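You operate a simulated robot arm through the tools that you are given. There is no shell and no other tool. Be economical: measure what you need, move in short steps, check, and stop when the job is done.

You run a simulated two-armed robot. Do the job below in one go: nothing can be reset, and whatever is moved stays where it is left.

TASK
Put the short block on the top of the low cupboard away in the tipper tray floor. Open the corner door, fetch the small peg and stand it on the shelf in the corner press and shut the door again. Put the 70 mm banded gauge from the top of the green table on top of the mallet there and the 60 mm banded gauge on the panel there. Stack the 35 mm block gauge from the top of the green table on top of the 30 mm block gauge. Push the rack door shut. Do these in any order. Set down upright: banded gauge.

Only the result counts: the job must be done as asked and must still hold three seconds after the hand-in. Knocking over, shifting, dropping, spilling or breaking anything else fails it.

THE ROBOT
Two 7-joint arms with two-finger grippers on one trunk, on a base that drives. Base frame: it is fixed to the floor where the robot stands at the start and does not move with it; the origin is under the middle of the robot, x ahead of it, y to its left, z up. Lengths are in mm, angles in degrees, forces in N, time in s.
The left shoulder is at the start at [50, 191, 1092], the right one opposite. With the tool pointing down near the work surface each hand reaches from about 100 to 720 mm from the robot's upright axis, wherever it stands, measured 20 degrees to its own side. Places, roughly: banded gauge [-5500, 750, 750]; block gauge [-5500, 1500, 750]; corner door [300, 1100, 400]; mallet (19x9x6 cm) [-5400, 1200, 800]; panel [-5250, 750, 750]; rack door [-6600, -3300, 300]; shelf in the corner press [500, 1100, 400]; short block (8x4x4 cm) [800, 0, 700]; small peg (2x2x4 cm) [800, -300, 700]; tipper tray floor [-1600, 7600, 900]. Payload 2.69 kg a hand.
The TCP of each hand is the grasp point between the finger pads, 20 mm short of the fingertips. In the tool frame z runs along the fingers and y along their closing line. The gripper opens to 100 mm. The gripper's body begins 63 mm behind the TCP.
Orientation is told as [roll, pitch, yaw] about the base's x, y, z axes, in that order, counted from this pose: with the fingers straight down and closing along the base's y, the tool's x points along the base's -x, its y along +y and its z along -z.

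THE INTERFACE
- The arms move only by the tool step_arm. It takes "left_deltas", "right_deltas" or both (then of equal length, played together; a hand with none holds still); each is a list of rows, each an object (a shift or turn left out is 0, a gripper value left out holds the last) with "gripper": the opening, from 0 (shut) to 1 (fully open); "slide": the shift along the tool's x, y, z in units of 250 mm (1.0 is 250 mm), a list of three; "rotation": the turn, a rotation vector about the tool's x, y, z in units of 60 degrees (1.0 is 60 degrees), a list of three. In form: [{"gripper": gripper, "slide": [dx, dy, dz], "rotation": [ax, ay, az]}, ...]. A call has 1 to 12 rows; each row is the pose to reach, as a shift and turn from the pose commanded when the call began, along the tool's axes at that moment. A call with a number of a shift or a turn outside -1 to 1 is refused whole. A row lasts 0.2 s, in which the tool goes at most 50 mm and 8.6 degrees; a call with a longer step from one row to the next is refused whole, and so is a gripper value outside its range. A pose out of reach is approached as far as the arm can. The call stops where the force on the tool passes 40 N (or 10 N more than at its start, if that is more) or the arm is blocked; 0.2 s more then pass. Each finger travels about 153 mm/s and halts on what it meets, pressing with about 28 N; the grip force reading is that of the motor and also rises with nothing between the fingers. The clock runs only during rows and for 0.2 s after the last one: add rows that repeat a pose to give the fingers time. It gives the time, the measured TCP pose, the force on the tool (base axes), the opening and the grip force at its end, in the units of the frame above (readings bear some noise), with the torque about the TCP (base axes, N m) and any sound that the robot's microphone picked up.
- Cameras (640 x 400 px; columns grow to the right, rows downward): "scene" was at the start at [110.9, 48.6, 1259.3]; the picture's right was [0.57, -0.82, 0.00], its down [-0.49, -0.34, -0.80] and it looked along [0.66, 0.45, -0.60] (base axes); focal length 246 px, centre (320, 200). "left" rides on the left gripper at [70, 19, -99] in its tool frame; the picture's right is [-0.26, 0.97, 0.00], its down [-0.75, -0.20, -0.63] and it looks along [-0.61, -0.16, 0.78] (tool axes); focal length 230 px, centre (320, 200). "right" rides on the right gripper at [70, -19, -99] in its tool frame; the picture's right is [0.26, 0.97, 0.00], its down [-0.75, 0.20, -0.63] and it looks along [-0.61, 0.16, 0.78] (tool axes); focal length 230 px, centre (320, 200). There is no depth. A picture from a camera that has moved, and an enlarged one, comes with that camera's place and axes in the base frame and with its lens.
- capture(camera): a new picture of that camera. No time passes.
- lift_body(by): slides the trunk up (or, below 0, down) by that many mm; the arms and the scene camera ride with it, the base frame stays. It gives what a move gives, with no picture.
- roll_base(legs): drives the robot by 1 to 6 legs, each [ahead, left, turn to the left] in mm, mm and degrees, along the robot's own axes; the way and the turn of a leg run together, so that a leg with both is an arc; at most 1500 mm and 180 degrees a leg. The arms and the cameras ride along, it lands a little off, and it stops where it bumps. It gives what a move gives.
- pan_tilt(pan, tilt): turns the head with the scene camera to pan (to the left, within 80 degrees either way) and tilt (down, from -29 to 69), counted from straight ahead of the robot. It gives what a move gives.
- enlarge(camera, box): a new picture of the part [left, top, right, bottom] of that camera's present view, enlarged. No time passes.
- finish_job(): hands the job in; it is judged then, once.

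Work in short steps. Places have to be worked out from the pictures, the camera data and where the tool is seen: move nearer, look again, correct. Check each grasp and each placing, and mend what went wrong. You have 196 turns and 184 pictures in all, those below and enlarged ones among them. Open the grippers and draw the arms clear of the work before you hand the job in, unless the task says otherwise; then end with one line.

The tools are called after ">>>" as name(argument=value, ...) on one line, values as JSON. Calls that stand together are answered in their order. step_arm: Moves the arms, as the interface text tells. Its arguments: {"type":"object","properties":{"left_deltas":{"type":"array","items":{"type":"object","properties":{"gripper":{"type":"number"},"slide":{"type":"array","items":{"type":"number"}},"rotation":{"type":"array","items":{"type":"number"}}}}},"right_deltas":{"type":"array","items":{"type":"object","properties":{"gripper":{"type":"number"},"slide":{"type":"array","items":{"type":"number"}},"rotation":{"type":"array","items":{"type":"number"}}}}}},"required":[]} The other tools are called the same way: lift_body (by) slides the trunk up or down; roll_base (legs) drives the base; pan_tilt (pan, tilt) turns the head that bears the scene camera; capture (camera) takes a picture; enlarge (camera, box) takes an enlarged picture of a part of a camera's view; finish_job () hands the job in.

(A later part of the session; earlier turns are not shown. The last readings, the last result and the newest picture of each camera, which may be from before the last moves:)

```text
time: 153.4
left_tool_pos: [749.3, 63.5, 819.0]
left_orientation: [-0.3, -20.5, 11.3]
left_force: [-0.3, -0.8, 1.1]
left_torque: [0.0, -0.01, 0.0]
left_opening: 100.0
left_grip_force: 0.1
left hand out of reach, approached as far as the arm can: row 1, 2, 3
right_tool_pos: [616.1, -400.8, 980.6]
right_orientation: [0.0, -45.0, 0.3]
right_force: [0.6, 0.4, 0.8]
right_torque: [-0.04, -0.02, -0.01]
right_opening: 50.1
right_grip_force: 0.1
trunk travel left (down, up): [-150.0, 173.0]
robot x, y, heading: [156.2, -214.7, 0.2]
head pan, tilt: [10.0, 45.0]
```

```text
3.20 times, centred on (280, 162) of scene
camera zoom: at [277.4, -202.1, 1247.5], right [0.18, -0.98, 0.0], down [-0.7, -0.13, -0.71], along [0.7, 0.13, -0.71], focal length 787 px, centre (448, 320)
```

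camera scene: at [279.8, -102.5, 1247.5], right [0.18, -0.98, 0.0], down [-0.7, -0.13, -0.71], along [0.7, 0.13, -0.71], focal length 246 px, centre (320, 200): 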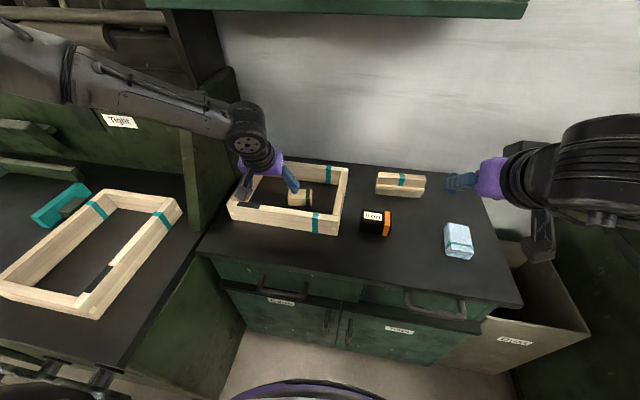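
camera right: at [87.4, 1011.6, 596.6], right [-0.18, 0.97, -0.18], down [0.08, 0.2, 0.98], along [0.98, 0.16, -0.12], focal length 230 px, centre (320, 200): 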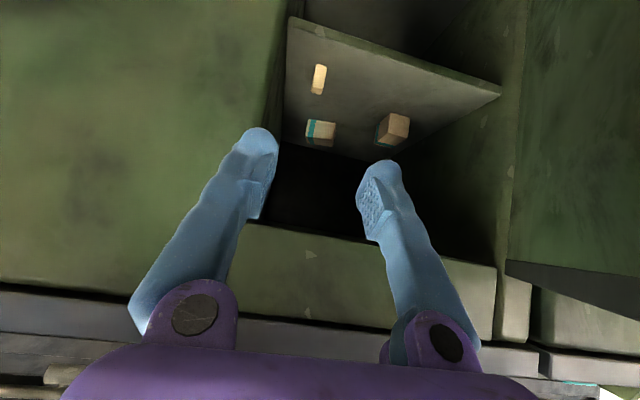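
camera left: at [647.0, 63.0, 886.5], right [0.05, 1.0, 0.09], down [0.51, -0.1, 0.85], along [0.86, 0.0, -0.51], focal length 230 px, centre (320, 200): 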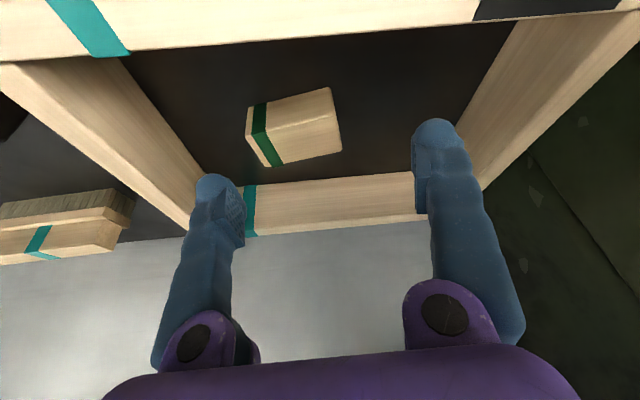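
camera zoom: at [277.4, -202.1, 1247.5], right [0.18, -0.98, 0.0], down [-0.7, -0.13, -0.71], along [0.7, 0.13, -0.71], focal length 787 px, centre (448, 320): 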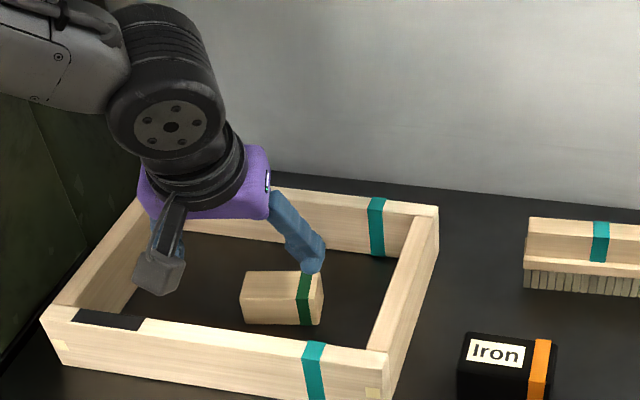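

Still slightly short going down. Shift the base 45 mm further right and tilt to pitch −30 for more reach.

>>> roll_base(legs=[[0, -45, 0]])

>>> step_arm(left_deltas=[{"slide": [-0.03, 0.05, 0], "rotation": [0, -0.08, 0]}, {"slide": [-0.06, 0.1, 0], "rotation": [0, -0.16, 0]}, {"slide": [-0.08, 0.1, 0.05], "rotation": [0, -0.16, 0]}, {"slide": [-0.08, 0.1, 0.05], "rotation": [0, -0.16, 0]}])

>>> capture(camera="left")

```text
time: 154.4
left_tool_pos: [749.2, 20.8, 818.3]
left_orientation: [-0.4, -20.5, 11.3]
left_force: [-0.2, -0.3, 0.4]
left_torque: [0.01, -0.01, 0.01]
left_opening: 99.8
left_grip_force: 0.1
right_tool_pos: [617.0, -444.2, 980.3]
right_orientation: [0.2, -45.1, 0.3]
right_force: [-0.2, -0.3, 0.0]
right_torque: [0.03, -0.02, 0.01]
right_opening: 49.9
right_grip_force: 0.1
trunk travel left (down, up): [-150.0, 173.0]
robot x, y, heading: [154.8, -261.4, 0.4]
head pan, tilt: [10.0, 45.0]
```

```text
time: 155.4
left_tool_pos: [767.1, 49.3, 815.6]
left_orientation: [-0.4, -30.1, 11.4]
left_force: [-0.2, 0.2, -0.5]
left_torque: [0.01, 0.02, 0.0]
left_opening: 99.9
left_grip_force: 0.0
right_tool_pos: [618.0, -443.1, 982.1]
right_orientation: [0.1, -45.2, 0.3]
right_force: [-0.8, -0.1, 0.1]
right_torque: [0.0, 0.0, 0.02]
right_opening: 50.2
right_grip_force: 0.0
trunk travel left (down, up): [-150.0, 173.0]
robot x, y, heading: [158.2, -257.2, 0.5]
head pan, tilt: [10.0, 45.0]
```

```text
97 pictures are left
camera left: at [654.9, 46.5, 864.9], right [0.03, 0.99, 0.12], down [0.36, -0.13, 0.92], along [0.93, 0.02, -0.37], focal length 230 px, centre (320, 200)
```

left: 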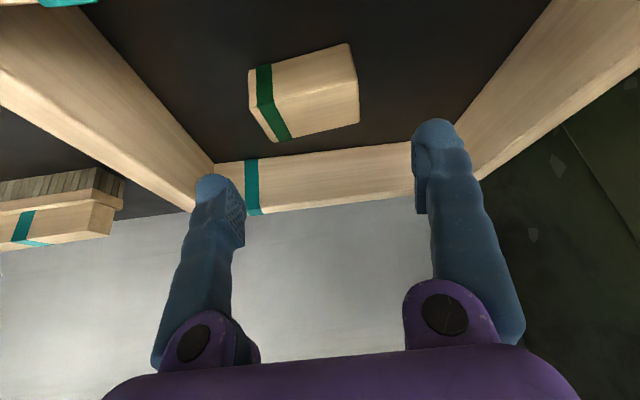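

Fully reached [767,49,816]; block centre ≈[762,47], yaw matches. Descend 58 mm and close.

>>> step_arm(left_deltas=[{"slide": [0.043, 0, 0.066]}, {"slide": [0.087, -0.003, 0.132]}, {"slide": [0.13, -0.005, 0.198]}, {"slide": [0.13, -0.005, 0.198], "gripper": 0.75}, {"slide": [0.13, -0.005, 0.198], "gripper": 0.4}, {"slide": [0.13, -0.005, 0.198], "gripper": 0.4}])

>>> capture(camera="left")

```text
time: 156.8
left_tool_pos: [745.5, 59.5, 778.9]
left_orientation: [-0.3, -30.2, 11.3]
left_force: [-1.5, -0.3, -1.0]
left_torque: [-0.01, 0.02, 0.02]
left_opening: 40.2
left_grip_force: 0.1
left hand out of reach, approached as far as the arm can: row 1, 2, 3, 4, 5, 6
right_tool_pos: [616.3, -442.5, 982.1]
right_orientation: [0.1, -45.2, 0.3]
right_force: [0.5, 0.7, 0.3]
right_torque: [0.01, -0.01, 0.01]
right_opening: 50.0
right_grip_force: 0.0
trunk travel left (down, up): [-150.0, 173.0]
robot x, y, heading: [161.3, -259.1, 0.5]
head pan, tilt: [10.0, 45.0]
```

```text
96 pictures are left
camera left: at [634.2, 56.5, 828.4], right [0.03, 0.99, 0.12], down [0.37, -0.13, 0.92], along [0.93, 0.02, -0.37], focal length 230 px, centre (320, 200)
```

left: 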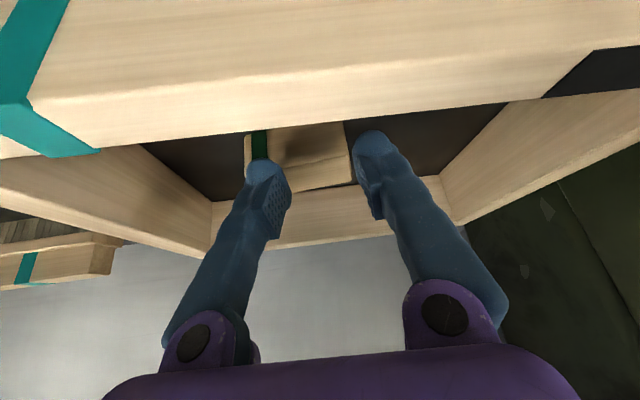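

The elbow configuration got swung badly by that yaw turn. I retract to near the body in the nominal posture and re-approach directly.

>>> step_arm(left_deltas=[{"slide": [-0.08, 0, -0.14]}, {"slide": [-0.16, 0, -0.28]}, {"slide": [-0.24, 0, -0.42]}, {"slide": [-0.3, 0, -0.52], "gripper": 1}])

>>> step_arm(left_deltas=[{"slide": [0.12, 0.08, -0.1], "rotation": [0, 0.07, 0]}, {"slide": [0.24, 0.16, -0.19], "rotation": [0, 0.14, 0]}, {"slide": [0.36, 0.24, -0.29], "rotation": [0, 0.21, 0]}, {"slide": [0.48, 0.32, -0.38], "rotation": [0, 0.28, 0]}, {"slide": [0.6, 0.4, -0.48], "rotation": [0, 0.35, 0]}, {"slide": [0.72, 0.48, -0.57], "rotation": [0, 0.42, 0]}, {"slide": [0.836, 0.55, -0.67], "rotation": [0, 0.5, 0]}])

>>> pan_tilt(pan=45, tilt=35)

>>> capture(camera="scene")

```text
time: 157.8
left_tool_pos: [744.6, 62.0, 930.2]
left_orientation: [-0.3, -29.9, 11.3]
left_force: [0.8, -0.4, -0.8]
left_torque: [0.03, -0.02, 0.01]
left_opening: 99.9
left_grip_force: 0.1
right_tool_pos: [617.2, -443.6, 981.0]
right_orientation: [0.0, -45.1, 0.3]
right_force: [-0.4, 0.5, 0.4]
right_torque: [0.01, -0.02, 0.0]
right_opening: 50.1
right_grip_force: 0.2
trunk travel left (down, up): [-150.0, 173.0]
robot x, y, heading: [152.4, -261.3, 0.4]
head pan, tilt: [10.0, 45.0]
```

```text
time: 159.4
left_tool_pos: [455.9, 142.4, 967.6]
left_orientation: [-0.3, 0.0, 11.1]
left_force: [0.6, -1.3, 0.3]
left_torque: [0.02, 0.03, 0.02]
left_opening: 100.2
left_grip_force: 0.0
right_tool_pos: [615.9, -444.6, 981.7]
right_orientation: [0.2, -45.1, 0.3]
right_force: [0.2, -0.5, 1.0]
right_torque: [0.02, -0.03, 0.05]
right_opening: 49.7
right_grip_force: 0.1
trunk travel left (down, up): [-150.0, 173.0]
robot x, y, heading: [158.1, -259.7, 0.0]
head pan, tilt: [10.0, 45.0]
```

```text
time: 160.4
left_tool_pos: [457.7, 142.9, 967.6]
left_orientation: [-0.3, -0.1, 11.3]
left_force: [-0.1, -0.1, -0.5]
left_torque: [0.02, -0.02, -0.01]
left_opening: 100.0
left_grip_force: 0.1
right_tool_pos: [616.4, -443.7, 981.8]
right_orientation: [0.1, -45.1, 0.2]
right_force: [0.0, -1.1, -0.5]
right_torque: [-0.03, 0.0, -0.03]
right_opening: 50.0
right_grip_force: 0.1
trunk travel left (down, up): [-150.0, 173.0]
robot x, y, heading: [159.8, -255.7, 0.5]
head pan, tilt: [45.0, 35.0]
```

```text
95 pictures are left
camera scene: at [259.6, -197.7, 1262.3], right [0.71, -0.7, 0.0], down [-0.4, -0.41, -0.82], along [0.58, 0.58, -0.57], focal length 246 px, centre (320, 200)
```

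scene: 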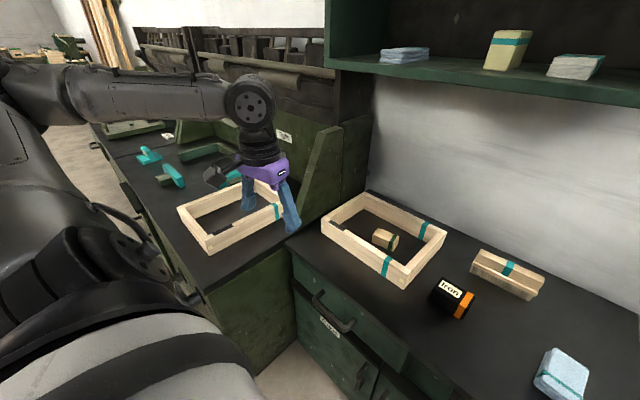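

Arm is back to nominal. Drive 130 mm left so the block is straight ahead of the left shoulder, then approach like I did for the handle.

>>> roll_base(legs=[[0, 130, 0]])

>>> step_arm(left_deltas=[{"slide": [-0.08, -0.134, 0.02], "rotation": [0, -0.05, 0]}, {"slide": [-0.16, -0.267, 0.04], "rotation": [0, -0.1, 0]}, {"slide": [-0.24, -0.4, 0.065], "rotation": [0, -0.14, 0]}, {"slide": [-0.32, -0.534, 0.087], "rotation": [0, -0.19, 0]}, {"slide": [-0.4, -0.667, 0.11], "rotation": [0, -0.24, 0]}, {"slide": [-0.48, -0.8, 0.13], "rotation": [0, -0.29, 0]}, {"slide": [-0.555, -0.934, 0.152], "rotation": [0, -0.333, 0]}])

>>> capture(camera="scene")

```text
time: 162.2
left_tool_pos: [455.9, 274.1, 967.3]
left_orientation: [-0.3, -0.1, 11.2]
left_force: [-0.1, -0.6, -0.1]
left_torque: [-0.01, -0.02, 0.04]
left_opening: 99.9
left_grip_force: 0.1
right_tool_pos: [615.8, -312.7, 982.2]
right_orientation: [0.1, -45.1, 0.3]
right_force: [-0.5, -0.1, 0.7]
right_torque: [-0.03, 0.0, -0.01]
right_opening: 50.0
right_grip_force: 0.1
trunk travel left (down, up): [-150.0, 173.0]
robot x, y, heading: [154.9, -128.4, 0.3]
head pan, tilt: [45.0, 35.0]
```

```text
time: 163.8
left_tool_pos: [639.8, 71.4, 930.4]
left_orientation: [-0.4, -20.2, 11.3]
left_force: [0.8, -0.6, 0.1]
left_torque: [-0.01, 0.04, -0.01]
left_opening: 100.1
left_grip_force: 0.1
right_tool_pos: [617.0, -314.0, 980.9]
right_orientation: [0.0, -45.1, 0.3]
right_force: [0.2, 0.7, 0.0]
right_torque: [0.04, 0.01, -0.01]
right_opening: 49.9
right_grip_force: 0.0
trunk travel left (down, up): [-150.0, 173.0]
robot x, y, heading: [155.6, -128.5, 0.4]
head pan, tilt: [45.0, 35.0]
```

```text
94 pictures are left
camera scene: at [259.4, -67.0, 1262.2], right [0.71, -0.7, 0.0], down [-0.4, -0.41, -0.82], along [0.57, 0.58, -0.57], focal length 246 px, centre (320, 200)
```

scene: 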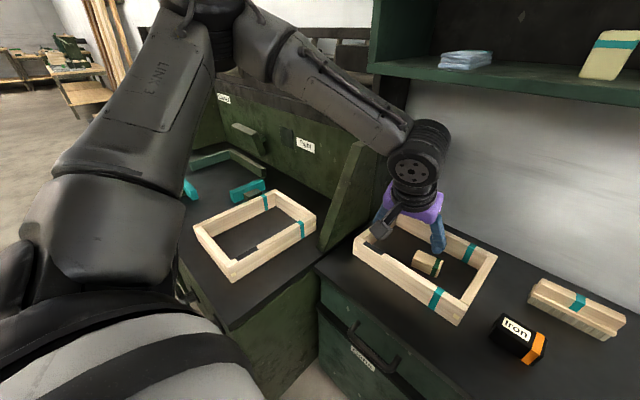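

Elbow is up now. Continue toward the block with pitch −30.

>>> step_arm(left_deltas=[{"slide": [-0.07, -0.05, 0.14], "rotation": [0, -0.05, 0]}, {"slide": [-0.14, -0.1, 0.28], "rotation": [0, -0.1, 0]}, {"slide": [-0.2, -0.14, 0.42], "rotation": [0, -0.15, 0]}, {"slide": [-0.23, -0.153, 0.468], "rotation": [0, -0.167, 0]}, {"slide": [-0.23, -0.153, 0.468], "rotation": [0, -0.167, 0]}])

>>> capture(camera="left")

>>> capture(camera="scene")

```text
time: 165.0
left_tool_pos: [720.2, 82.0, 861.5]
left_orientation: [-0.4, -30.1, 11.5]
left_force: [0.2, -0.1, -0.3]
left_torque: [0.0, -0.03, -0.01]
left_opening: 99.8
left_grip_force: 0.2
left hand out of reach, approached as far as the arm can: row 3, 4, 5
right_tool_pos: [616.5, -312.8, 982.2]
right_orientation: [0.2, -45.1, 0.3]
right_force: [-1.0, 0.5, -0.7]
right_torque: [-0.02, -0.02, -0.02]
right_opening: 49.7
right_grip_force: 0.1
trunk travel left (down, up): [-150.0, 173.0]
robot x, y, heading: [155.7, -128.8, 0.2]
head pan, tilt: [45.0, 35.0]
```

```text
93 pictures are left
camera left: at [608.7, 79.3, 911.5], right [0.03, 0.99, 0.12], down [0.36, -0.13, 0.92], along [0.93, 0.02, -0.37], focal length 230 px, centre (320, 200)
```

left: 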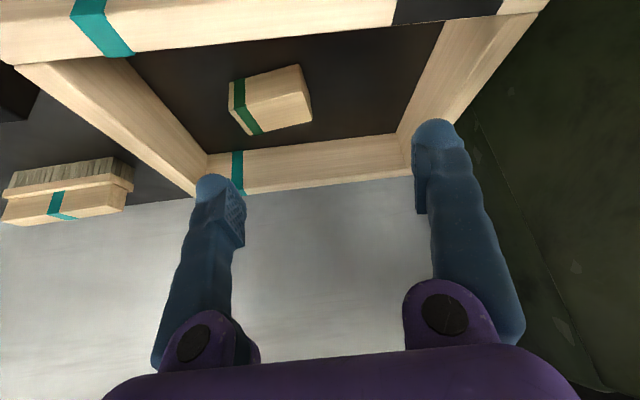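

```text
92 pictures are left
camera scene: at [258.7, -67.0, 1262.3], right [0.71, -0.7, 0.0], down [-0.4, -0.41, -0.82], along [0.58, 0.58, -0.57], focal length 246 px, centre (320, 200)
```

scene: 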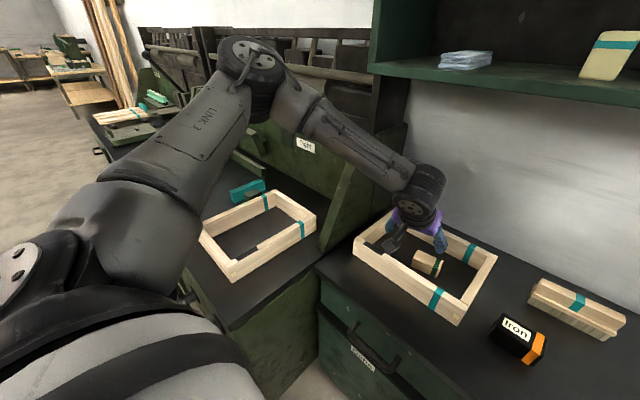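

The handle approach worked with the target ~420 mm below the shoulder. Raising the trunk by 90 mm reproduces that geometry; then follow the same kind of path.

>>> lift_body(by=90)

>>> step_arm(left_deltas=[{"slide": [0.066, -0.044, -0.131], "rotation": [0, 0.08, 0]}, {"slide": [0.133, -0.088, -0.262], "rotation": [0, 0.167, 0]}, {"slide": [0.16, -0.1, -0.13], "rotation": [0, 0.167, 0]}, {"slide": [0.18, -0.11, 0], "rotation": [0, 0.167, 0]}, {"slide": [0.2, -0.12, 0.13], "rotation": [0, 0.167, 0]}, {"slide": [0.23, -0.13, 0.26], "rotation": [0, 0.167, 0]}, {"slide": [0.25, -0.134, 0.386], "rotation": [0, 0.167, 0]}, {"slide": [0.25, -0.134, 0.386], "rotation": [0, 0.167, 0]}])

>>> capture(camera="left")

```text
time: 166.3
left_tool_pos: [720.3, 81.6, 952.1]
left_orientation: [-0.3, -30.1, 11.4]
left_force: [-0.5, 0.1, -0.8]
left_torque: [0.0, 0.0, 0.0]
left_opening: 99.9
left_grip_force: 0.0
right_tool_pos: [615.1, -313.3, 1070.5]
right_orientation: [0.0, -45.1, 0.3]
right_force: [0.6, 0.7, 0.9]
right_torque: [-0.01, 0.0, 0.0]
right_opening: 49.9
right_grip_force: 0.0
trunk travel left (down, up): [-240.0, 83.0]
robot x, y, heading: [156.9, -132.8, 0.6]
head pan, tilt: [45.0, 35.0]
```

```text
time: 168.1
left_tool_pos: [680.7, 105.5, 892.8]
left_orientation: [-0.4, -20.2, 11.3]
left_force: [0.0, 0.2, -0.2]
left_torque: [0.01, -0.02, -0.02]
left_opening: 99.7
left_grip_force: 0.0
left hand out of reach, approached as far as the arm can: row 3, 4, 5, 6, 7, 8
right_tool_pos: [616.9, -314.2, 1071.5]
right_orientation: [0.2, -45.1, 0.2]
right_force: [0.4, -0.2, -0.4]
right_torque: [-0.02, 0.01, 0.0]
right_opening: 49.5
right_grip_force: 0.0
trunk travel left (down, up): [-240.0, 83.0]
robot x, y, heading: [160.1, -134.2, 0.4]
head pan, tilt: [45.0, 35.0]
```

```text
91 pictures are left
camera left: at [579.3, 104.6, 960.3], right [0.05, 1.0, 0.08], down [0.52, -0.1, 0.85], along [0.85, 0.0, -0.52], focal length 230 px, centre (320, 200)
```

left: 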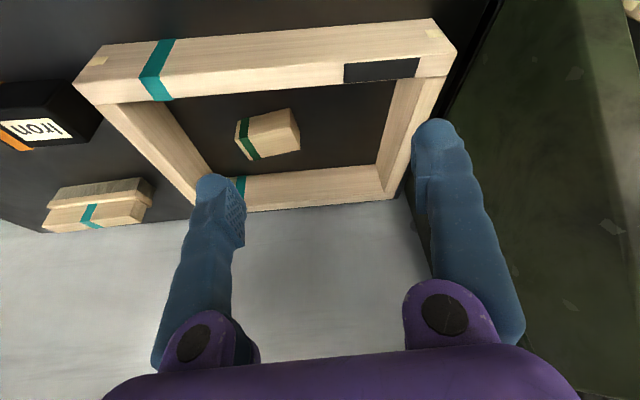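

Raising made it worse; lower trunk plus the target more outward worked better earlier. Raise the hand, shift base right again, and lower the trunk by 180.

>>> step_arm(left_deltas=[{"slide": [-0.07, 0, -0.17]}, {"slide": [-0.13, 0, -0.34]}, {"slide": [-0.2, 0, -0.5]}, {"slide": [-0.26, 0, -0.66]}])

>>> roll_base(legs=[[0, -130, 0]])

>>> lift_body(by=-180)

>>> capture(camera="left")

```text
time: 169.1
left_tool_pos: [684.9, 103.2, 1074.4]
left_orientation: [-0.3, -20.1, 11.3]
left_force: [0.8, 0.1, -0.2]
left_torque: [-0.01, -0.02, 0.01]
left_opening: 100.1
left_grip_force: 0.0
right_tool_pos: [615.6, -314.2, 1072.3]
right_orientation: [0.1, -45.2, 0.4]
right_force: [-0.6, 0.8, 0.4]
right_torque: [-0.01, 0.01, -0.02]
right_opening: 49.9
right_grip_force: 0.0
trunk travel left (down, up): [-240.0, 83.0]
robot x, y, heading: [159.0, -127.9, 0.3]
head pan, tilt: [45.0, 35.0]
```

```text
time: 170.9
left_tool_pos: [685.0, -27.9, 1073.0]
left_orientation: [-0.3, -20.0, 11.2]
left_force: [-0.4, 1.0, 0.3]
left_torque: [-0.01, 0.0, 0.0]
left_opening: 100.0
left_grip_force: 0.1
right_tool_pos: [616.5, -446.6, 1073.5]
right_orientation: [0.2, -45.0, 0.3]
right_force: [0.2, -0.4, 0.7]
right_torque: [0.01, -0.01, 0.0]
right_opening: 50.1
right_grip_force: 0.1
trunk travel left (down, up): [-240.0, 83.0]
robot x, y, heading: [158.2, -257.9, 0.4]
head pan, tilt: [45.0, 35.0]
```

```text
time: 172.9
left_tool_pos: [685.5, -27.6, 893.6]
left_orientation: [-0.3, -20.1, 11.3]
left_force: [0.3, -1.1, 0.0]
left_torque: [0.04, 0.0, -0.01]
left_opening: 100.0
left_grip_force: 0.0
right_tool_pos: [617.7, -445.3, 891.6]
right_orientation: [0.0, -45.1, 0.4]
right_force: [0.0, 0.3, -0.1]
right_torque: [0.03, -0.01, 0.0]
right_opening: 50.1
right_grip_force: 0.2
trunk travel left (down, up): [-60.0, 263.0]
robot x, y, heading: [155.3, -260.2, 0.4]
head pan, tilt: [45.0, 35.0]
```

```text
90 pictures are left
camera left: at [584.1, -28.4, 960.8], right [0.05, 1.0, 0.08], down [0.52, -0.1, 0.85], along [0.85, 0.0, -0.52], focal length 230 px, centre (320, 200)
```

left: 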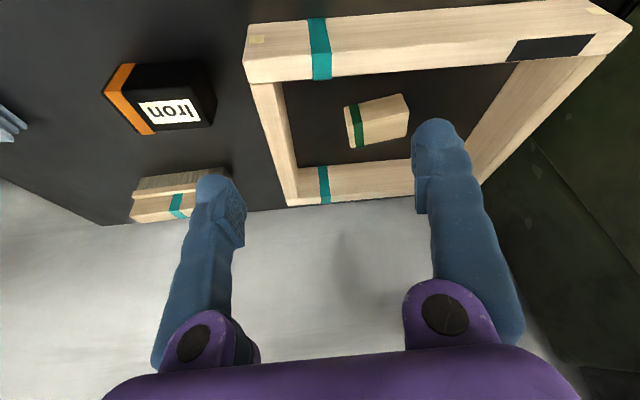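

Now move above the block at pitch −30.

>>> step_arm(left_deltas=[{"slide": [-0.06, 0.06, 0.11], "rotation": [0, -0.04, 0]}, {"slide": [-0.12, 0.12, 0.21], "rotation": [0, -0.08, 0]}, {"slide": [-0.18, 0.18, 0.32], "rotation": [0, -0.12, 0]}, {"slide": [-0.242, 0.236, 0.425], "rotation": [0, -0.167, 0]}, {"slide": [-0.242, 0.236, 0.425], "rotation": [0, -0.167, 0]}])

>>> capture(camera="left")

```text
time: 174.1
left_tool_pos: [765.0, 46.3, 812.8]
left_orientation: [-0.3, -30.3, 11.4]
left_force: [-0.6, -0.2, 0.2]
left_torque: [0.0, 0.01, 0.01]
left_opening: 100.3
left_grip_force: 0.1
right_tool_pos: [617.5, -445.3, 891.9]
right_orientation: [0.1, -45.2, 0.3]
right_force: [-0.4, -0.4, -0.6]
right_torque: [-0.01, -0.03, 0.03]
right_opening: 49.9
right_grip_force: 0.1
trunk travel left (down, up): [-60.0, 263.0]
robot x, y, heading: [159.2, -261.3, -0.1]
head pan, tilt: [45.0, 35.0]
```

```text
89 pictures are left
camera left: at [653.6, 44.3, 862.5], right [0.03, 0.99, 0.12], down [0.36, -0.13, 0.92], along [0.93, 0.02, -0.37], focal length 230 px, centre (320, 200)
```

left: 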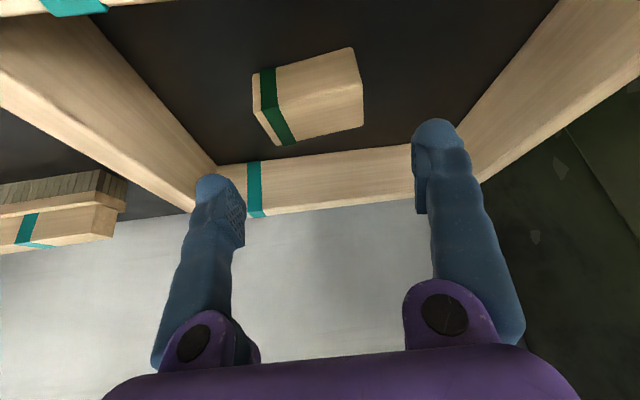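

Aligned (block centre ≈[760,47]). Descend.

>>> step_arm(left_deltas=[{"slide": [0.041, 0.001, 0.063]}, {"slide": [0.083, 0.002, 0.127]}, {"slide": [0.126, 0.003, 0.19]}, {"slide": [0.126, 0.003, 0.19]}])

>>> capture(camera="left")

```text
time: 175.1
left_tool_pos: [761.8, 48.8, 755.5]
left_orientation: [-0.4, -30.1, 11.4]
left_force: [0.2, 0.3, -0.3]
left_torque: [0.0, -0.03, -0.02]
left_opening: 100.0
left_grip_force: 0.0
right_tool_pos: [618.1, -445.7, 891.9]
right_orientation: [0.1, -45.1, 0.3]
right_force: [0.2, -0.6, 0.3]
right_torque: [-0.01, -0.01, 0.0]
right_opening: 50.1
right_grip_force: 0.0
trunk travel left (down, up): [-60.0, 263.0]
robot x, y, heading: [159.7, -262.7, 0.7]
head pan, tilt: [45.0, 35.0]
```

```text
88 pictures are left
camera left: at [650.4, 45.4, 805.1], right [0.03, 0.99, 0.12], down [0.36, -0.13, 0.92], along [0.93, 0.02, -0.37], focal length 230 px, centre (320, 200)
```

left: 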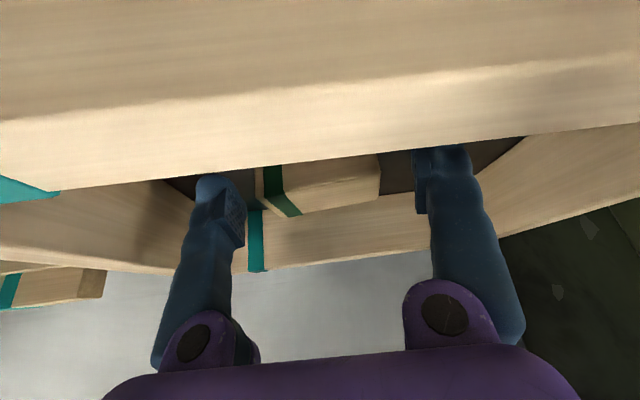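

Reached, with the block between the fingers. Close the gripper.

>>> step_arm(left_deltas=[{"gripper": 0.75}, {"gripper": 0.5}, {"gripper": 0.4}, {"gripper": 0.4}])

>>> capture(camera="left")

```text
time: 176.1
left_tool_pos: [761.7, 48.5, 755.8]
left_orientation: [-0.3, -30.1, 11.4]
left_force: [-1.0, -0.3, 0.3]
left_torque: [-0.01, 0.02, 0.01]
left_opening: 68.5
left_grip_force: 28.1
right_tool_pos: [617.9, -445.5, 892.6]
right_orientation: [0.0, -45.1, 0.4]
right_force: [0.0, -0.5, 0.0]
right_torque: [-0.04, 0.0, 0.02]
right_opening: 50.1
right_grip_force: 0.1
trunk travel left (down, up): [-60.0, 263.0]
robot x, y, heading: [155.6, -258.7, 0.6]
head pan, tilt: [45.0, 35.0]
```

```text
87 pictures are left
camera left: at [650.4, 45.3, 805.2], right [0.03, 0.99, 0.12], down [0.37, -0.13, 0.92], along [0.93, 0.02, -0.37], focal length 230 px, centre (320, 200)
```

left: 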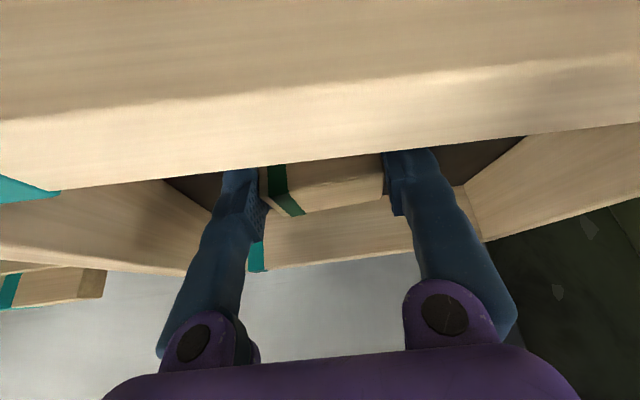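

Gripped (68.5 mm). Lift straight up and check.

>>> step_arm(left_deltas=[{"slide": [-0.05, 0, -0.087]}, {"slide": [-0.12, 0, -0.21]}, {"slide": [-0.2, 0, -0.35]}, {"slide": [-0.28, 0, -0.48]}, {"slide": [-0.36, 0, -0.62]}, {"slide": [-0.4, 0, -0.69]}])

>>> capture(camera="left")

```text
time: 177.5
left_tool_pos: [761.2, 49.1, 956.3]
left_orientation: [-0.4, -30.0, 11.4]
left_force: [0.5, 0.0, 0.3]
left_torque: [-0.04, 0.0, 0.0]
left_opening: 69.0
left_grip_force: 27.7
right_tool_pos: [616.8, -446.0, 892.3]
right_orientation: [0.1, -45.1, 0.3]
right_force: [0.2, -0.7, 0.7]
right_torque: [-0.03, -0.01, 0.03]
right_opening: 50.0
right_grip_force: 0.0
trunk travel left (down, up): [-60.0, 263.0]
robot x, y, heading: [155.5, -256.0, 0.6]
head pan, tilt: [45.0, 35.0]
```

```text
86 pictures are left
camera left: at [651.0, 47.1, 1004.9], right [0.03, 0.99, 0.12], down [0.37, -0.13, 0.92], along [0.93, 0.02, -0.37], focal length 230 px, centre (320, 200)
```

left: 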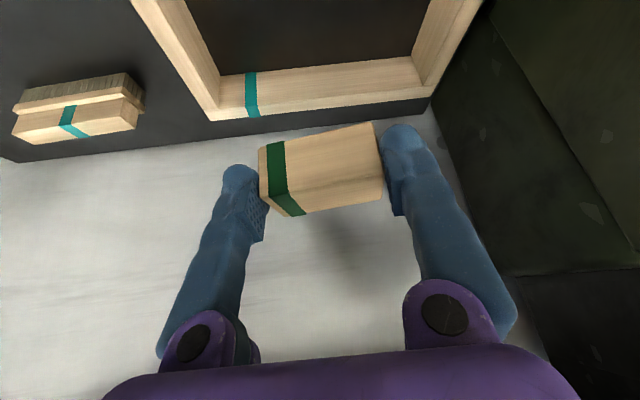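

Block held. Tuck the left hand in, then drive back and along the aisle toward +y (tipper tray at [-1600,7600]).

>>> step_arm(left_deltas=[{"slide": [0.13, 0.07, -0.1]}, {"slide": [0.26, 0.15, -0.2]}, {"slide": [0.39, 0.22, -0.31]}, {"slide": [0.52, 0.29, -0.42]}, {"slide": [0.63, 0.36, -0.52]}, {"slide": [0.73, 0.436, -0.61]}], right_deltas=[{"slide": [0.05, 0, -0.1]}, {"slide": [0.1, 0, -0.2]}, {"slide": [0.15, 0, -0.3]}, {"slide": [0.2, 0, -0.4]}, {"slide": [0.25, 0, -0.5]}, {"slide": [0.25, 0, -0.55]}])

>>> roll_base(legs=[[-430, 0, 0], [0, 1500, 0], [0, 1500, 0]])

>>> pan_tilt(pan=80, tilt=15)

>>> capture(camera="scene")

```text
time: 178.9
left_tool_pos: [509.1, 111.2, 994.7]
left_orientation: [-0.5, -30.1, 11.5]
left_force: [0.0, 0.1, -0.6]
left_torque: [-0.03, -0.03, 0.01]
left_opening: 68.7
left_grip_force: 28.6
right_tool_pos: [527.9, -414.6, 987.6]
right_orientation: [0.0, -44.9, 0.3]
right_force: [-0.3, -0.1, 0.3]
right_torque: [-0.04, -0.02, 0.01]
right_opening: 50.0
right_grip_force: 0.1
right hand out of reach, approached as far as the arm can: row 2, 3, 4, 5, 6
trunk travel left (down, up): [-60.0, 263.0]
robot x, y, heading: [156.8, -257.2, 0.4]
head pan, tilt: [45.0, 35.0]
```

```text
time: 207.2
left_tool_pos: [9.0, 3100.0, 995.0]
left_orientation: [-0.4, -30.2, 12.6]
left_force: [-0.4, -0.2, -0.9]
left_torque: [-0.01, 0.0, 0.0]
left_opening: 68.7
left_grip_force: 28.4
right_tool_pos: [36.7, 2575.8, 987.2]
right_orientation: [0.1, -45.0, 1.6]
right_force: [0.7, 0.3, -0.1]
right_torque: [-0.01, -0.01, -0.03]
right_opening: 49.9
right_grip_force: 0.1
trunk travel left (down, up): [-60.0, 263.0]
robot x, y, heading: [-334.1, 2723.9, 1.4]
head pan, tilt: [45.0, 35.0]
```

```text
time: 208.2
left_tool_pos: [9.3, 3099.7, 994.6]
left_orientation: [-0.5, -30.1, 12.5]
left_force: [0.3, 0.0, -0.7]
left_torque: [0.01, 0.02, 0.01]
left_opening: 68.7
left_grip_force: 28.5
right_tool_pos: [36.9, 2575.0, 986.6]
right_orientation: [0.1, -45.0, 1.5]
right_force: [1.1, -0.3, -0.2]
right_torque: [0.01, 0.05, -0.04]
right_opening: 49.8
right_grip_force: 0.0
trunk travel left (down, up): [-60.0, 263.0]
robot x, y, heading: [-333.6, 2723.3, 1.5]
head pan, tilt: [80.0, 15.0]
```

```text
85 pictures are left
camera scene: at [-282.4, 2814.3, 1204.2], right [0.99, -0.15, 0.0], down [-0.04, -0.26, -0.97], along [0.14, 0.96, -0.26], focal length 246 px, centre (320, 200)
```

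scene: 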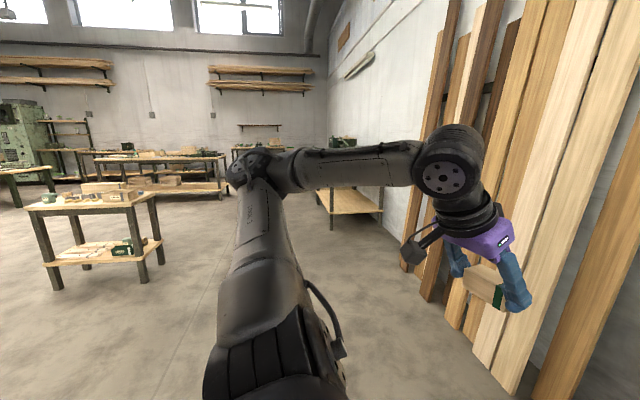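

Clear aisle; move away from the planks and go further along +y.

>>> roll_base(legs=[[-350, 0, -1.5], [0, 1500, 0], [0, 1300, 0]])

>>> pan_tilt(pan=80, tilt=20)

>>> capture(camera="scene")

```text
time: 234.3
left_tool_pos: [-341.4, 5862.3, 994.8]
left_orientation: [-0.4, -30.0, 12.1]
left_force: [-1.1, 0.2, -0.2]
left_torque: [-0.02, -0.02, -0.01]
left_opening: 69.0
left_grip_force: 28.0
right_tool_pos: [-320.2, 5338.5, 987.2]
right_orientation: [0.1, -45.0, 0.9]
right_force: [-0.5, -0.3, -0.7]
right_torque: [0.0, 0.0, 0.03]
right_opening: 50.0
right_grip_force: 0.0
trunk travel left (down, up): [-60.0, 263.0]
robot x, y, heading: [-692.2, 5490.6, 1.3]
head pan, tilt: [80.0, 15.0]
```

```text
time: 235.0
left_tool_pos: [-344.0, 5863.1, 994.8]
left_orientation: [-0.3, -30.1, 12.1]
left_force: [0.1, 0.4, 0.0]
left_torque: [0.03, 0.02, -0.05]
left_opening: 69.1
left_grip_force: 27.7
right_tool_pos: [-320.5, 5338.5, 986.2]
right_orientation: [0.2, -45.0, 1.0]
right_force: [0.7, 0.6, -0.8]
right_torque: [0.0, -0.02, -0.01]
right_opening: 49.9
right_grip_force: 0.0
trunk travel left (down, up): [-60.0, 263.0]
robot x, y, heading: [-688.5, 5485.5, 0.5]
head pan, tilt: [80.0, 20.0]
```

```text
84 pictures are left
camera scene: at [-637.7, 5579.7, 1196.2], right [0.99, -0.15, 0.0], down [-0.05, -0.34, -0.94], along [0.15, 0.93, -0.34], focal length 246 px, centre (320, 200)
```

scene: 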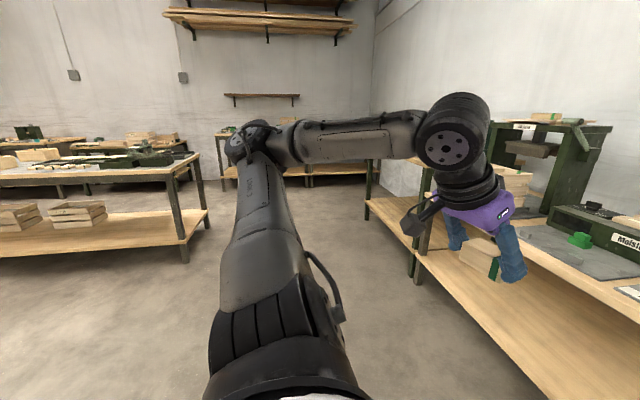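

A table ahead-left has its right end near [-1500,7600]; zoom to find the tipper tray.

>>> enlarge(camera="scene", box=[0, 100, 240, 250])

```text
2.67 times, centred on (120, 175) of scene
camera zoom: at [-637.7, 5579.7, 1196.2], right [0.99, -0.15, 0.0], down [-0.05, -0.34, -0.94], along [0.15, 0.93, -0.34], focal length 656 px, centre (853, 267)
```

zoom: 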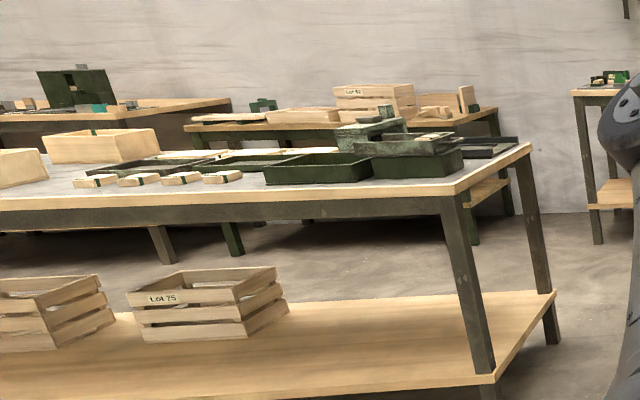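

The raised green tipper sits near the right end of that table (≈[-1650,7850,870]). Turn to face +y and drive up to it.

>>> roll_base(legs=[[0, 0, 89], [1300, 0, 0], [0, 850, 0]])

>>> pan_tilt(pan=0, tilt=30)

>>> capture(camera="scene")

```text
time: 252.8
left_tool_pos: [-1898.4, 7160.8, 994.8]
left_orientation: [-0.4, -30.1, 100.2]
left_force: [0.5, -0.9, -0.6]
left_torque: [-0.01, 0.05, 0.01]
left_opening: 68.8
left_grip_force: 27.8
right_tool_pos: [-1374.3, 7168.3, 986.2]
right_orientation: [0.1, -45.0, 89.3]
right_force: [0.8, 0.0, 0.4]
right_torque: [0.01, 0.01, 0.02]
right_opening: 50.1
right_grip_force: 0.0
trunk travel left (down, up): [-60.0, 263.0]
robot x, y, heading: [-1535.9, 6799.4, 89.3]
head pan, tilt: [80.0, 20.0]
```

```text
time: 254.3
left_tool_pos: [-1898.8, 7161.1, 995.7]
left_orientation: [-0.4, -30.1, 100.4]
left_force: [0.3, -0.9, 0.5]
left_torque: [-0.04, -0.01, 0.03]
left_opening: 68.8
left_grip_force: 28.4
right_tool_pos: [-1374.4, 7168.4, 986.9]
right_orientation: [0.2, -45.1, 89.3]
right_force: [-0.2, -0.1, -0.5]
right_torque: [0.0, -0.01, -0.01]
right_opening: 49.7
right_grip_force: 0.1
trunk travel left (down, up): [-60.0, 263.0]
robot x, y, heading: [-1533.9, 6799.7, 89.6]
head pan, tilt: [0.0, 30.0]
```

```text
82 pictures are left
camera scene: at [-1534.4, 6930.8, 1180.1], right [1.0, -0.01, 0.0], down [-0.01, -0.5, -0.87], along [0.01, 0.87, -0.5], focal length 246 px, centre (320, 200)
```

scene: 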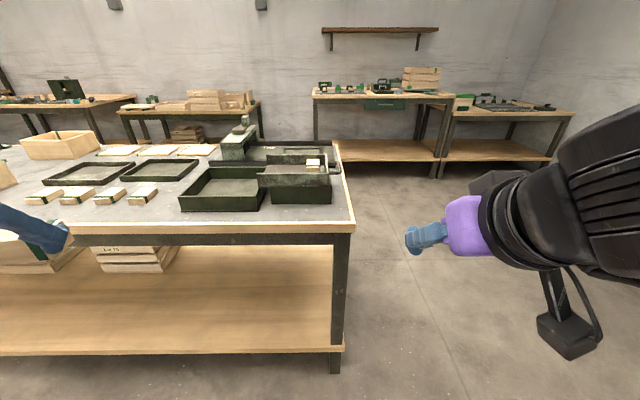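

>>> enlarge(camera="scene", box=[150, 100, 370, 240])

```text
2.86 times, centred on (260, 170) of scene
camera zoom: at [-1534.4, 6930.8, 1180.1], right [1.0, -0.01, 0.0], down [-0.01, -0.5, -0.87], along [0.01, 0.87, -0.5], focal length 703 px, centre (491, 286)
```

zoom: 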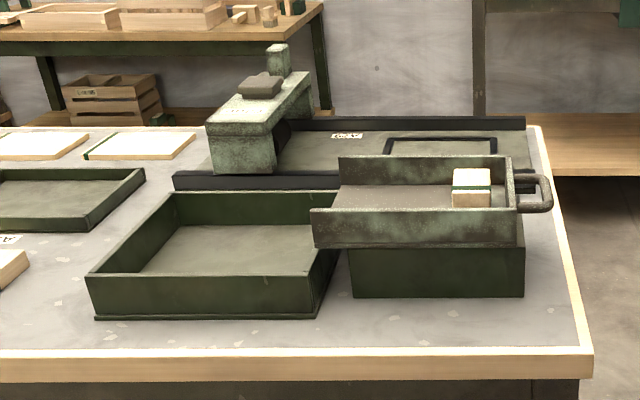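

The tipper is the raised rusty tray (floor z≈825, x −1735…−1500, y 7650…7830), with a block already at its right end. I raise the trunk 90, and drive so its middle ([−1650,7735]) lies in the left arm's good zone.

>>> lift_body(by=90)

>>> roll_base(legs=[[0, -184, 0], [320, 0, 0]])

>>> pan_tilt(pan=20, tilt=40)

>>> capture(camera="scene")

>>> capture(camera="left")

```text
time: 255.6
left_tool_pos: [-1899.6, 7160.3, 1086.2]
left_orientation: [-0.3, -30.1, 100.3]
left_force: [-0.8, 0.5, 0.4]
left_torque: [-0.01, -0.04, -0.03]
left_opening: 68.9
left_grip_force: 27.9
right_tool_pos: [-1374.4, 7168.4, 1076.7]
right_orientation: [0.1, -44.9, 89.3]
right_force: [0.3, -0.2, 0.0]
right_torque: [-0.01, 0.04, 0.02]
right_opening: 49.8
right_grip_force: 0.1
trunk travel left (down, up): [-150.0, 173.0]
robot x, y, heading: [-1532.7, 6799.6, 89.3]
head pan, tilt: [0.0, 30.0]
```

```text
time: 259.6
left_tool_pos: [-1713.0, 7464.7, 1084.6]
left_orientation: [-0.4, -30.1, 100.7]
left_force: [0.2, 0.4, -1.0]
left_torque: [-0.02, -0.03, -0.02]
left_opening: 68.7
left_grip_force: 28.4
right_tool_pos: [-1188.1, 7475.3, 1076.6]
right_orientation: [0.1, -45.0, 89.5]
right_force: [-0.4, 0.7, 0.7]
right_torque: [0.04, -0.03, 0.03]
right_opening: 50.0
right_grip_force: 0.1
trunk travel left (down, up): [-150.0, 173.0]
robot x, y, heading: [-1348.5, 7108.3, 89.8]
head pan, tilt: [0.0, 30.0]
stopped in leg 2: the robot was blocked; the commanded pose is now the measured one
```

```text
time: 260.4
left_tool_pos: [-1714.3, 7465.9, 1085.5]
left_orientation: [-0.4, -30.1, 100.6]
left_force: [0.5, -0.2, -0.7]
left_torque: [0.01, 0.0, 0.0]
left_opening: 68.6
left_grip_force: 27.7
right_tool_pos: [-1188.5, 7474.7, 1076.5]
right_orientation: [0.0, -44.9, 89.6]
right_force: [-0.2, 0.4, 0.2]
right_torque: [0.01, -0.05, 0.02]
right_opening: 49.9
right_grip_force: 0.0
trunk travel left (down, up): [-150.0, 173.0]
robot x, y, heading: [-1344.5, 7109.0, 89.7]
head pan, tilt: [20.0, 40.0]
```

```text
80 pictures are left
camera scene: at [-1375.4, 7227.3, 1254.8], right [0.94, 0.34, 0.0], down [0.22, -0.61, -0.77], along [-0.26, 0.72, -0.64], focal length 246 px, centre (320, 200)
```

scene: 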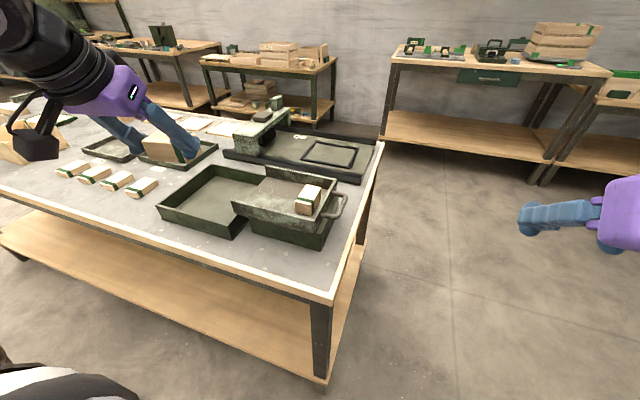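

```text
79 pictures are left
camera left: at [-1711.3, 7354.0, 1134.8], right [-0.99, 0.04, 0.12], down [0.13, 0.36, 0.92], along [-0.01, 0.93, -0.37], focal length 230 px, centre (320, 200)
```

left: 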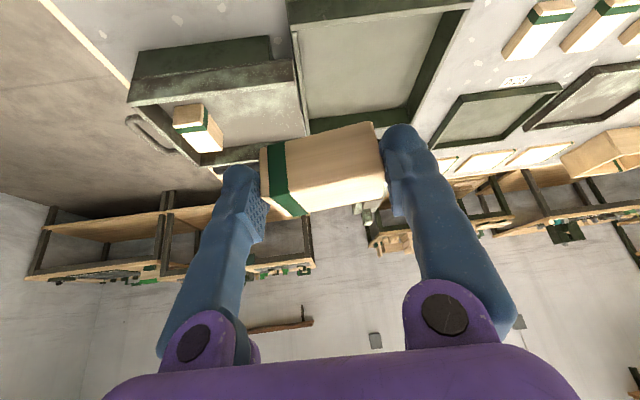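

Triangulation: tray front wall top at y≈7553, z≈890, x −1705…−1509, depth to y≈7718. I move the block to hover above [−1643,7630], squaring the yaw.

>>> step_arm(left_deltas=[{"slide": [-0.053, -0.08, 0.146], "rotation": [0.017, 0, 0.029]}, {"slide": [-0.106, -0.16, 0.292], "rotation": [0.034, 0, 0.058]}, {"slide": [-0.16, -0.24, 0.438], "rotation": [0.05, 0, 0.087]}, {"slide": [-0.212, -0.32, 0.584], "rotation": [0.066, 0, 0.115]}, {"slide": [-0.264, -0.396, 0.73], "rotation": [0.083, 0, 0.144]}, {"slide": [-0.264, -0.396, 0.73], "rotation": [0.083, 0, 0.144]}])

>>> enlarge(camera="scene", box=[150, 100, 390, 250])

>>> capture(camera="left")

```text
time: 261.8
left_tool_pos: [-1642.3, 7627.6, 962.2]
left_orientation: [-0.4, -30.2, 90.7]
left_force: [-0.1, 0.3, -0.7]
left_torque: [0.01, -0.01, 0.0]
left_opening: 68.9
left_grip_force: 28.1
right_tool_pos: [-1188.5, 7475.9, 1075.6]
right_orientation: [0.1, -45.0, 89.7]
right_force: [0.5, 0.1, -0.3]
right_torque: [-0.01, 0.0, 0.02]
right_opening: 49.8
right_grip_force: 0.1
trunk travel left (down, up): [-150.0, 173.0]
robot x, y, heading: [-1345.3, 7106.2, 89.8]
head pan, tilt: [20.0, 40.0]
```

```text
2.67 times, centred on (270, 175) of scene
camera zoom: at [-1375.5, 7226.9, 1254.8], right [0.94, 0.34, 0.0], down [0.22, -0.6, -0.77], along [-0.26, 0.72, -0.64], focal length 656 px, centre (453, 267)
```

zoom: 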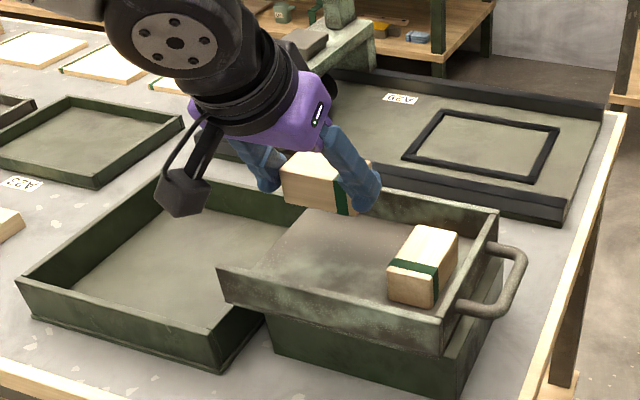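

```text
77 pictures are left
camera left: at [-1659.4, 7517.9, 1011.5], right [-0.97, 0.21, 0.12], down [0.19, 0.33, 0.92], along [0.16, 0.92, -0.36], focal length 230 px, centre (320, 200)
```

left: 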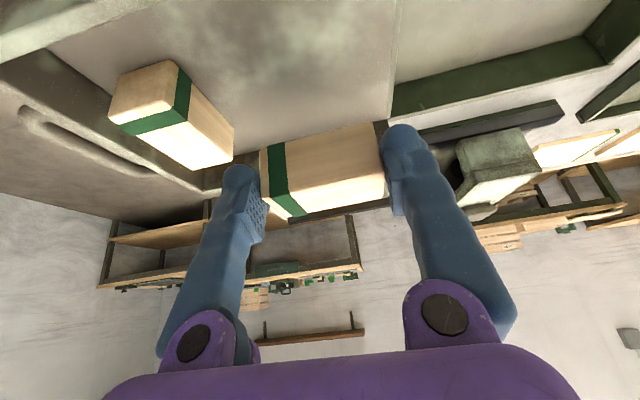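

Well aligned over the free part. Descend 65 mm, then fine steps until contact.

>>> step_arm(left_deltas=[{"slide": [0.045, 0, 0.075]}, {"slide": [0.09, 0, 0.15]}, {"slide": [0.13, 0, 0.225]}, {"slide": [0.13, 0, 0.225]}])

>>> enlarge(camera="scene", box=[150, 100, 390, 250])

>>> capture(camera="left")

```text
time: 262.8
left_tool_pos: [-1640.0, 7630.5, 900.5]
left_orientation: [-0.5, -30.7, 90.6]
left_force: [-1.4, 7.3, 27.2]
left_torque: [0.23, 0.06, 0.0]
left_opening: 69.1
left_grip_force: 27.8
right_tool_pos: [-1187.7, 7474.3, 1076.5]
right_orientation: [0.2, -45.0, 89.6]
right_force: [-0.8, 1.2, 0.2]
right_torque: [0.0, -0.02, 0.03]
right_opening: 50.2
right_grip_force: 0.0
trunk travel left (down, up): [-150.0, 173.0]
robot x, y, heading: [-1346.4, 7105.5, 89.9]
head pan, tilt: [20.0, 40.0]
```

```text
2.67 times, centred on (270, 175) of scene
camera zoom: at [-1374.3, 7225.5, 1255.3], right [0.94, 0.34, 0.0], down [0.22, -0.6, -0.77], along [-0.26, 0.72, -0.64], focal length 656 px, centre (453, 267)
```

zoom: 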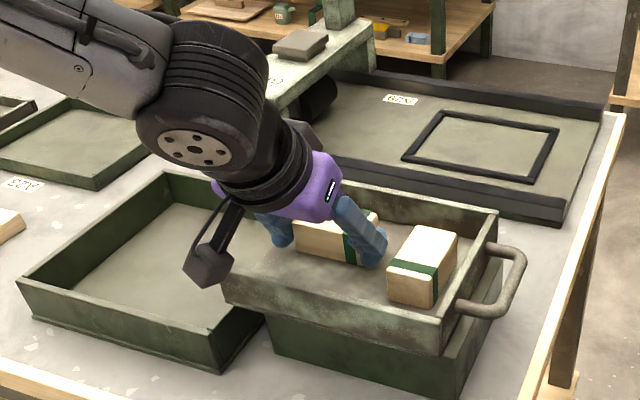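

```text
75 pictures are left
camera left: at [-1658.7, 7519.8, 949.5], right [-0.97, 0.21, 0.13], down [0.19, 0.33, 0.93], along [0.16, 0.92, -0.36], focal length 230 px, centre (320, 200)
```

left: 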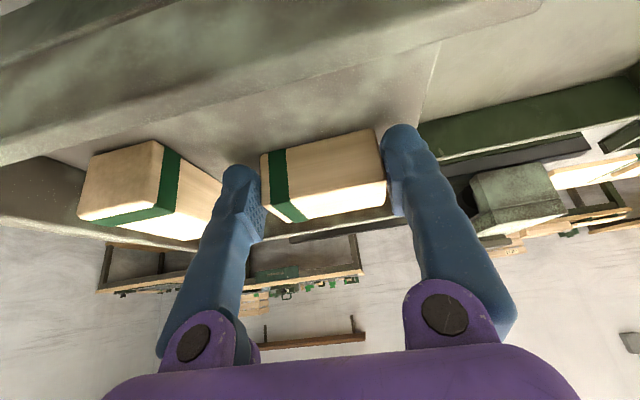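

Contact on the floor. Relax 3 mm up and open to ~85 mm.

>>> step_arm(left_deltas=[{"slide": [-0.006, 0, -0.01]}, {"slide": [-0.006, 0, -0.01], "gripper": 0.75}, {"slide": [-0.006, 0, -0.01], "gripper": 0.85}, {"slide": [-0.006, 0, -0.01], "gripper": 0.85}])

>>> capture(camera="left")

```text
time: 263.8
left_tool_pos: [-1642.2, 7628.3, 898.6]
left_orientation: [-0.5, -30.1, 90.7]
left_force: [0.9, -0.1, -0.2]
left_torque: [0.0, 0.05, 0.04]
left_opening: 85.2
left_grip_force: 0.0
right_tool_pos: [-1188.3, 7475.5, 1075.4]
right_orientation: [0.1, -45.0, 89.6]
right_force: [-0.8, -0.2, 0.3]
right_torque: [0.02, 0.0, 0.02]
right_opening: 50.0
right_grip_force: 0.0
trunk travel left (down, up): [-150.0, 173.0]
robot x, y, heading: [-1344.9, 7108.5, 89.6]
head pan, tilt: [20.0, 40.0]
```

```text
74 pictures are left
camera left: at [-1659.6, 7519.0, 948.4], right [-0.97, 0.21, 0.12], down [0.19, 0.34, 0.92], along [0.16, 0.92, -0.37], focal length 230 px, centre (320, 200)
```

left: 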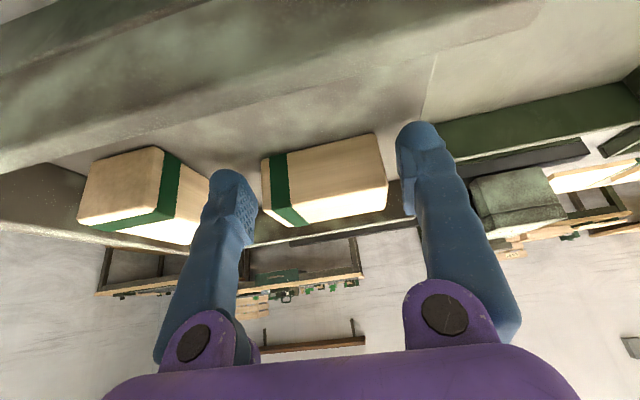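

Released. Raise the hand straight up and retract, then verify.

>>> step_arm(left_deltas=[{"slide": [-0.06, 0, -0.1]}, {"slide": [-0.14, 0, -0.24]}, {"slide": [-0.22, 0, -0.38]}, {"slide": [-0.3, 0, -0.52]}, {"slide": [-0.2, 0.03, -0.66]}, {"slide": [-0.08, 0.06, -0.76]}, {"slide": [0.05, 0.1, -0.86]}])

>>> enlarge(camera="scene", box=[150, 100, 390, 250])

```text
time: 265.4
left_tool_pos: [-1668.0, 7507.6, 1076.6]
left_orientation: [-0.4, -30.2, 90.7]
left_force: [-0.7, 0.4, -1.5]
left_torque: [-0.01, -0.01, -0.03]
left_opening: 85.0
left_grip_force: 0.1
right_tool_pos: [-1188.0, 7474.5, 1076.1]
right_orientation: [0.0, -45.0, 89.6]
right_force: [0.2, -0.6, -0.1]
right_torque: [0.0, -0.01, 0.01]
right_opening: 50.1
right_grip_force: 0.2
trunk travel left (down, up): [-150.0, 173.0]
robot x, y, heading: [-1345.3, 7104.9, 89.5]
head pan, tilt: [20.0, 40.0]
```

```text
2.67 times, centred on (270, 175) of scene
camera zoom: at [-1376.1, 7226.4, 1254.9], right [0.94, 0.34, 0.0], down [0.22, -0.6, -0.77], along [-0.26, 0.72, -0.64], focal length 656 px, centre (453, 267)
```

zoom: 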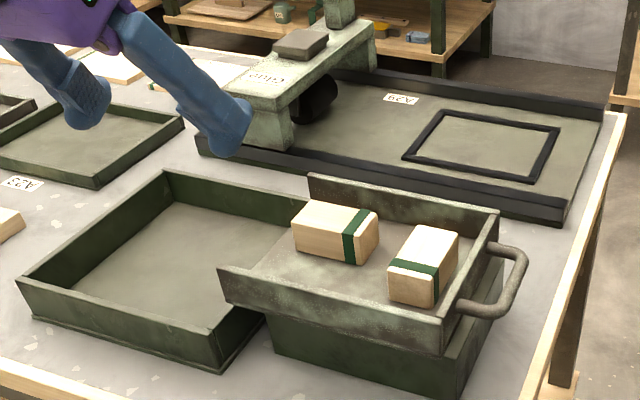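

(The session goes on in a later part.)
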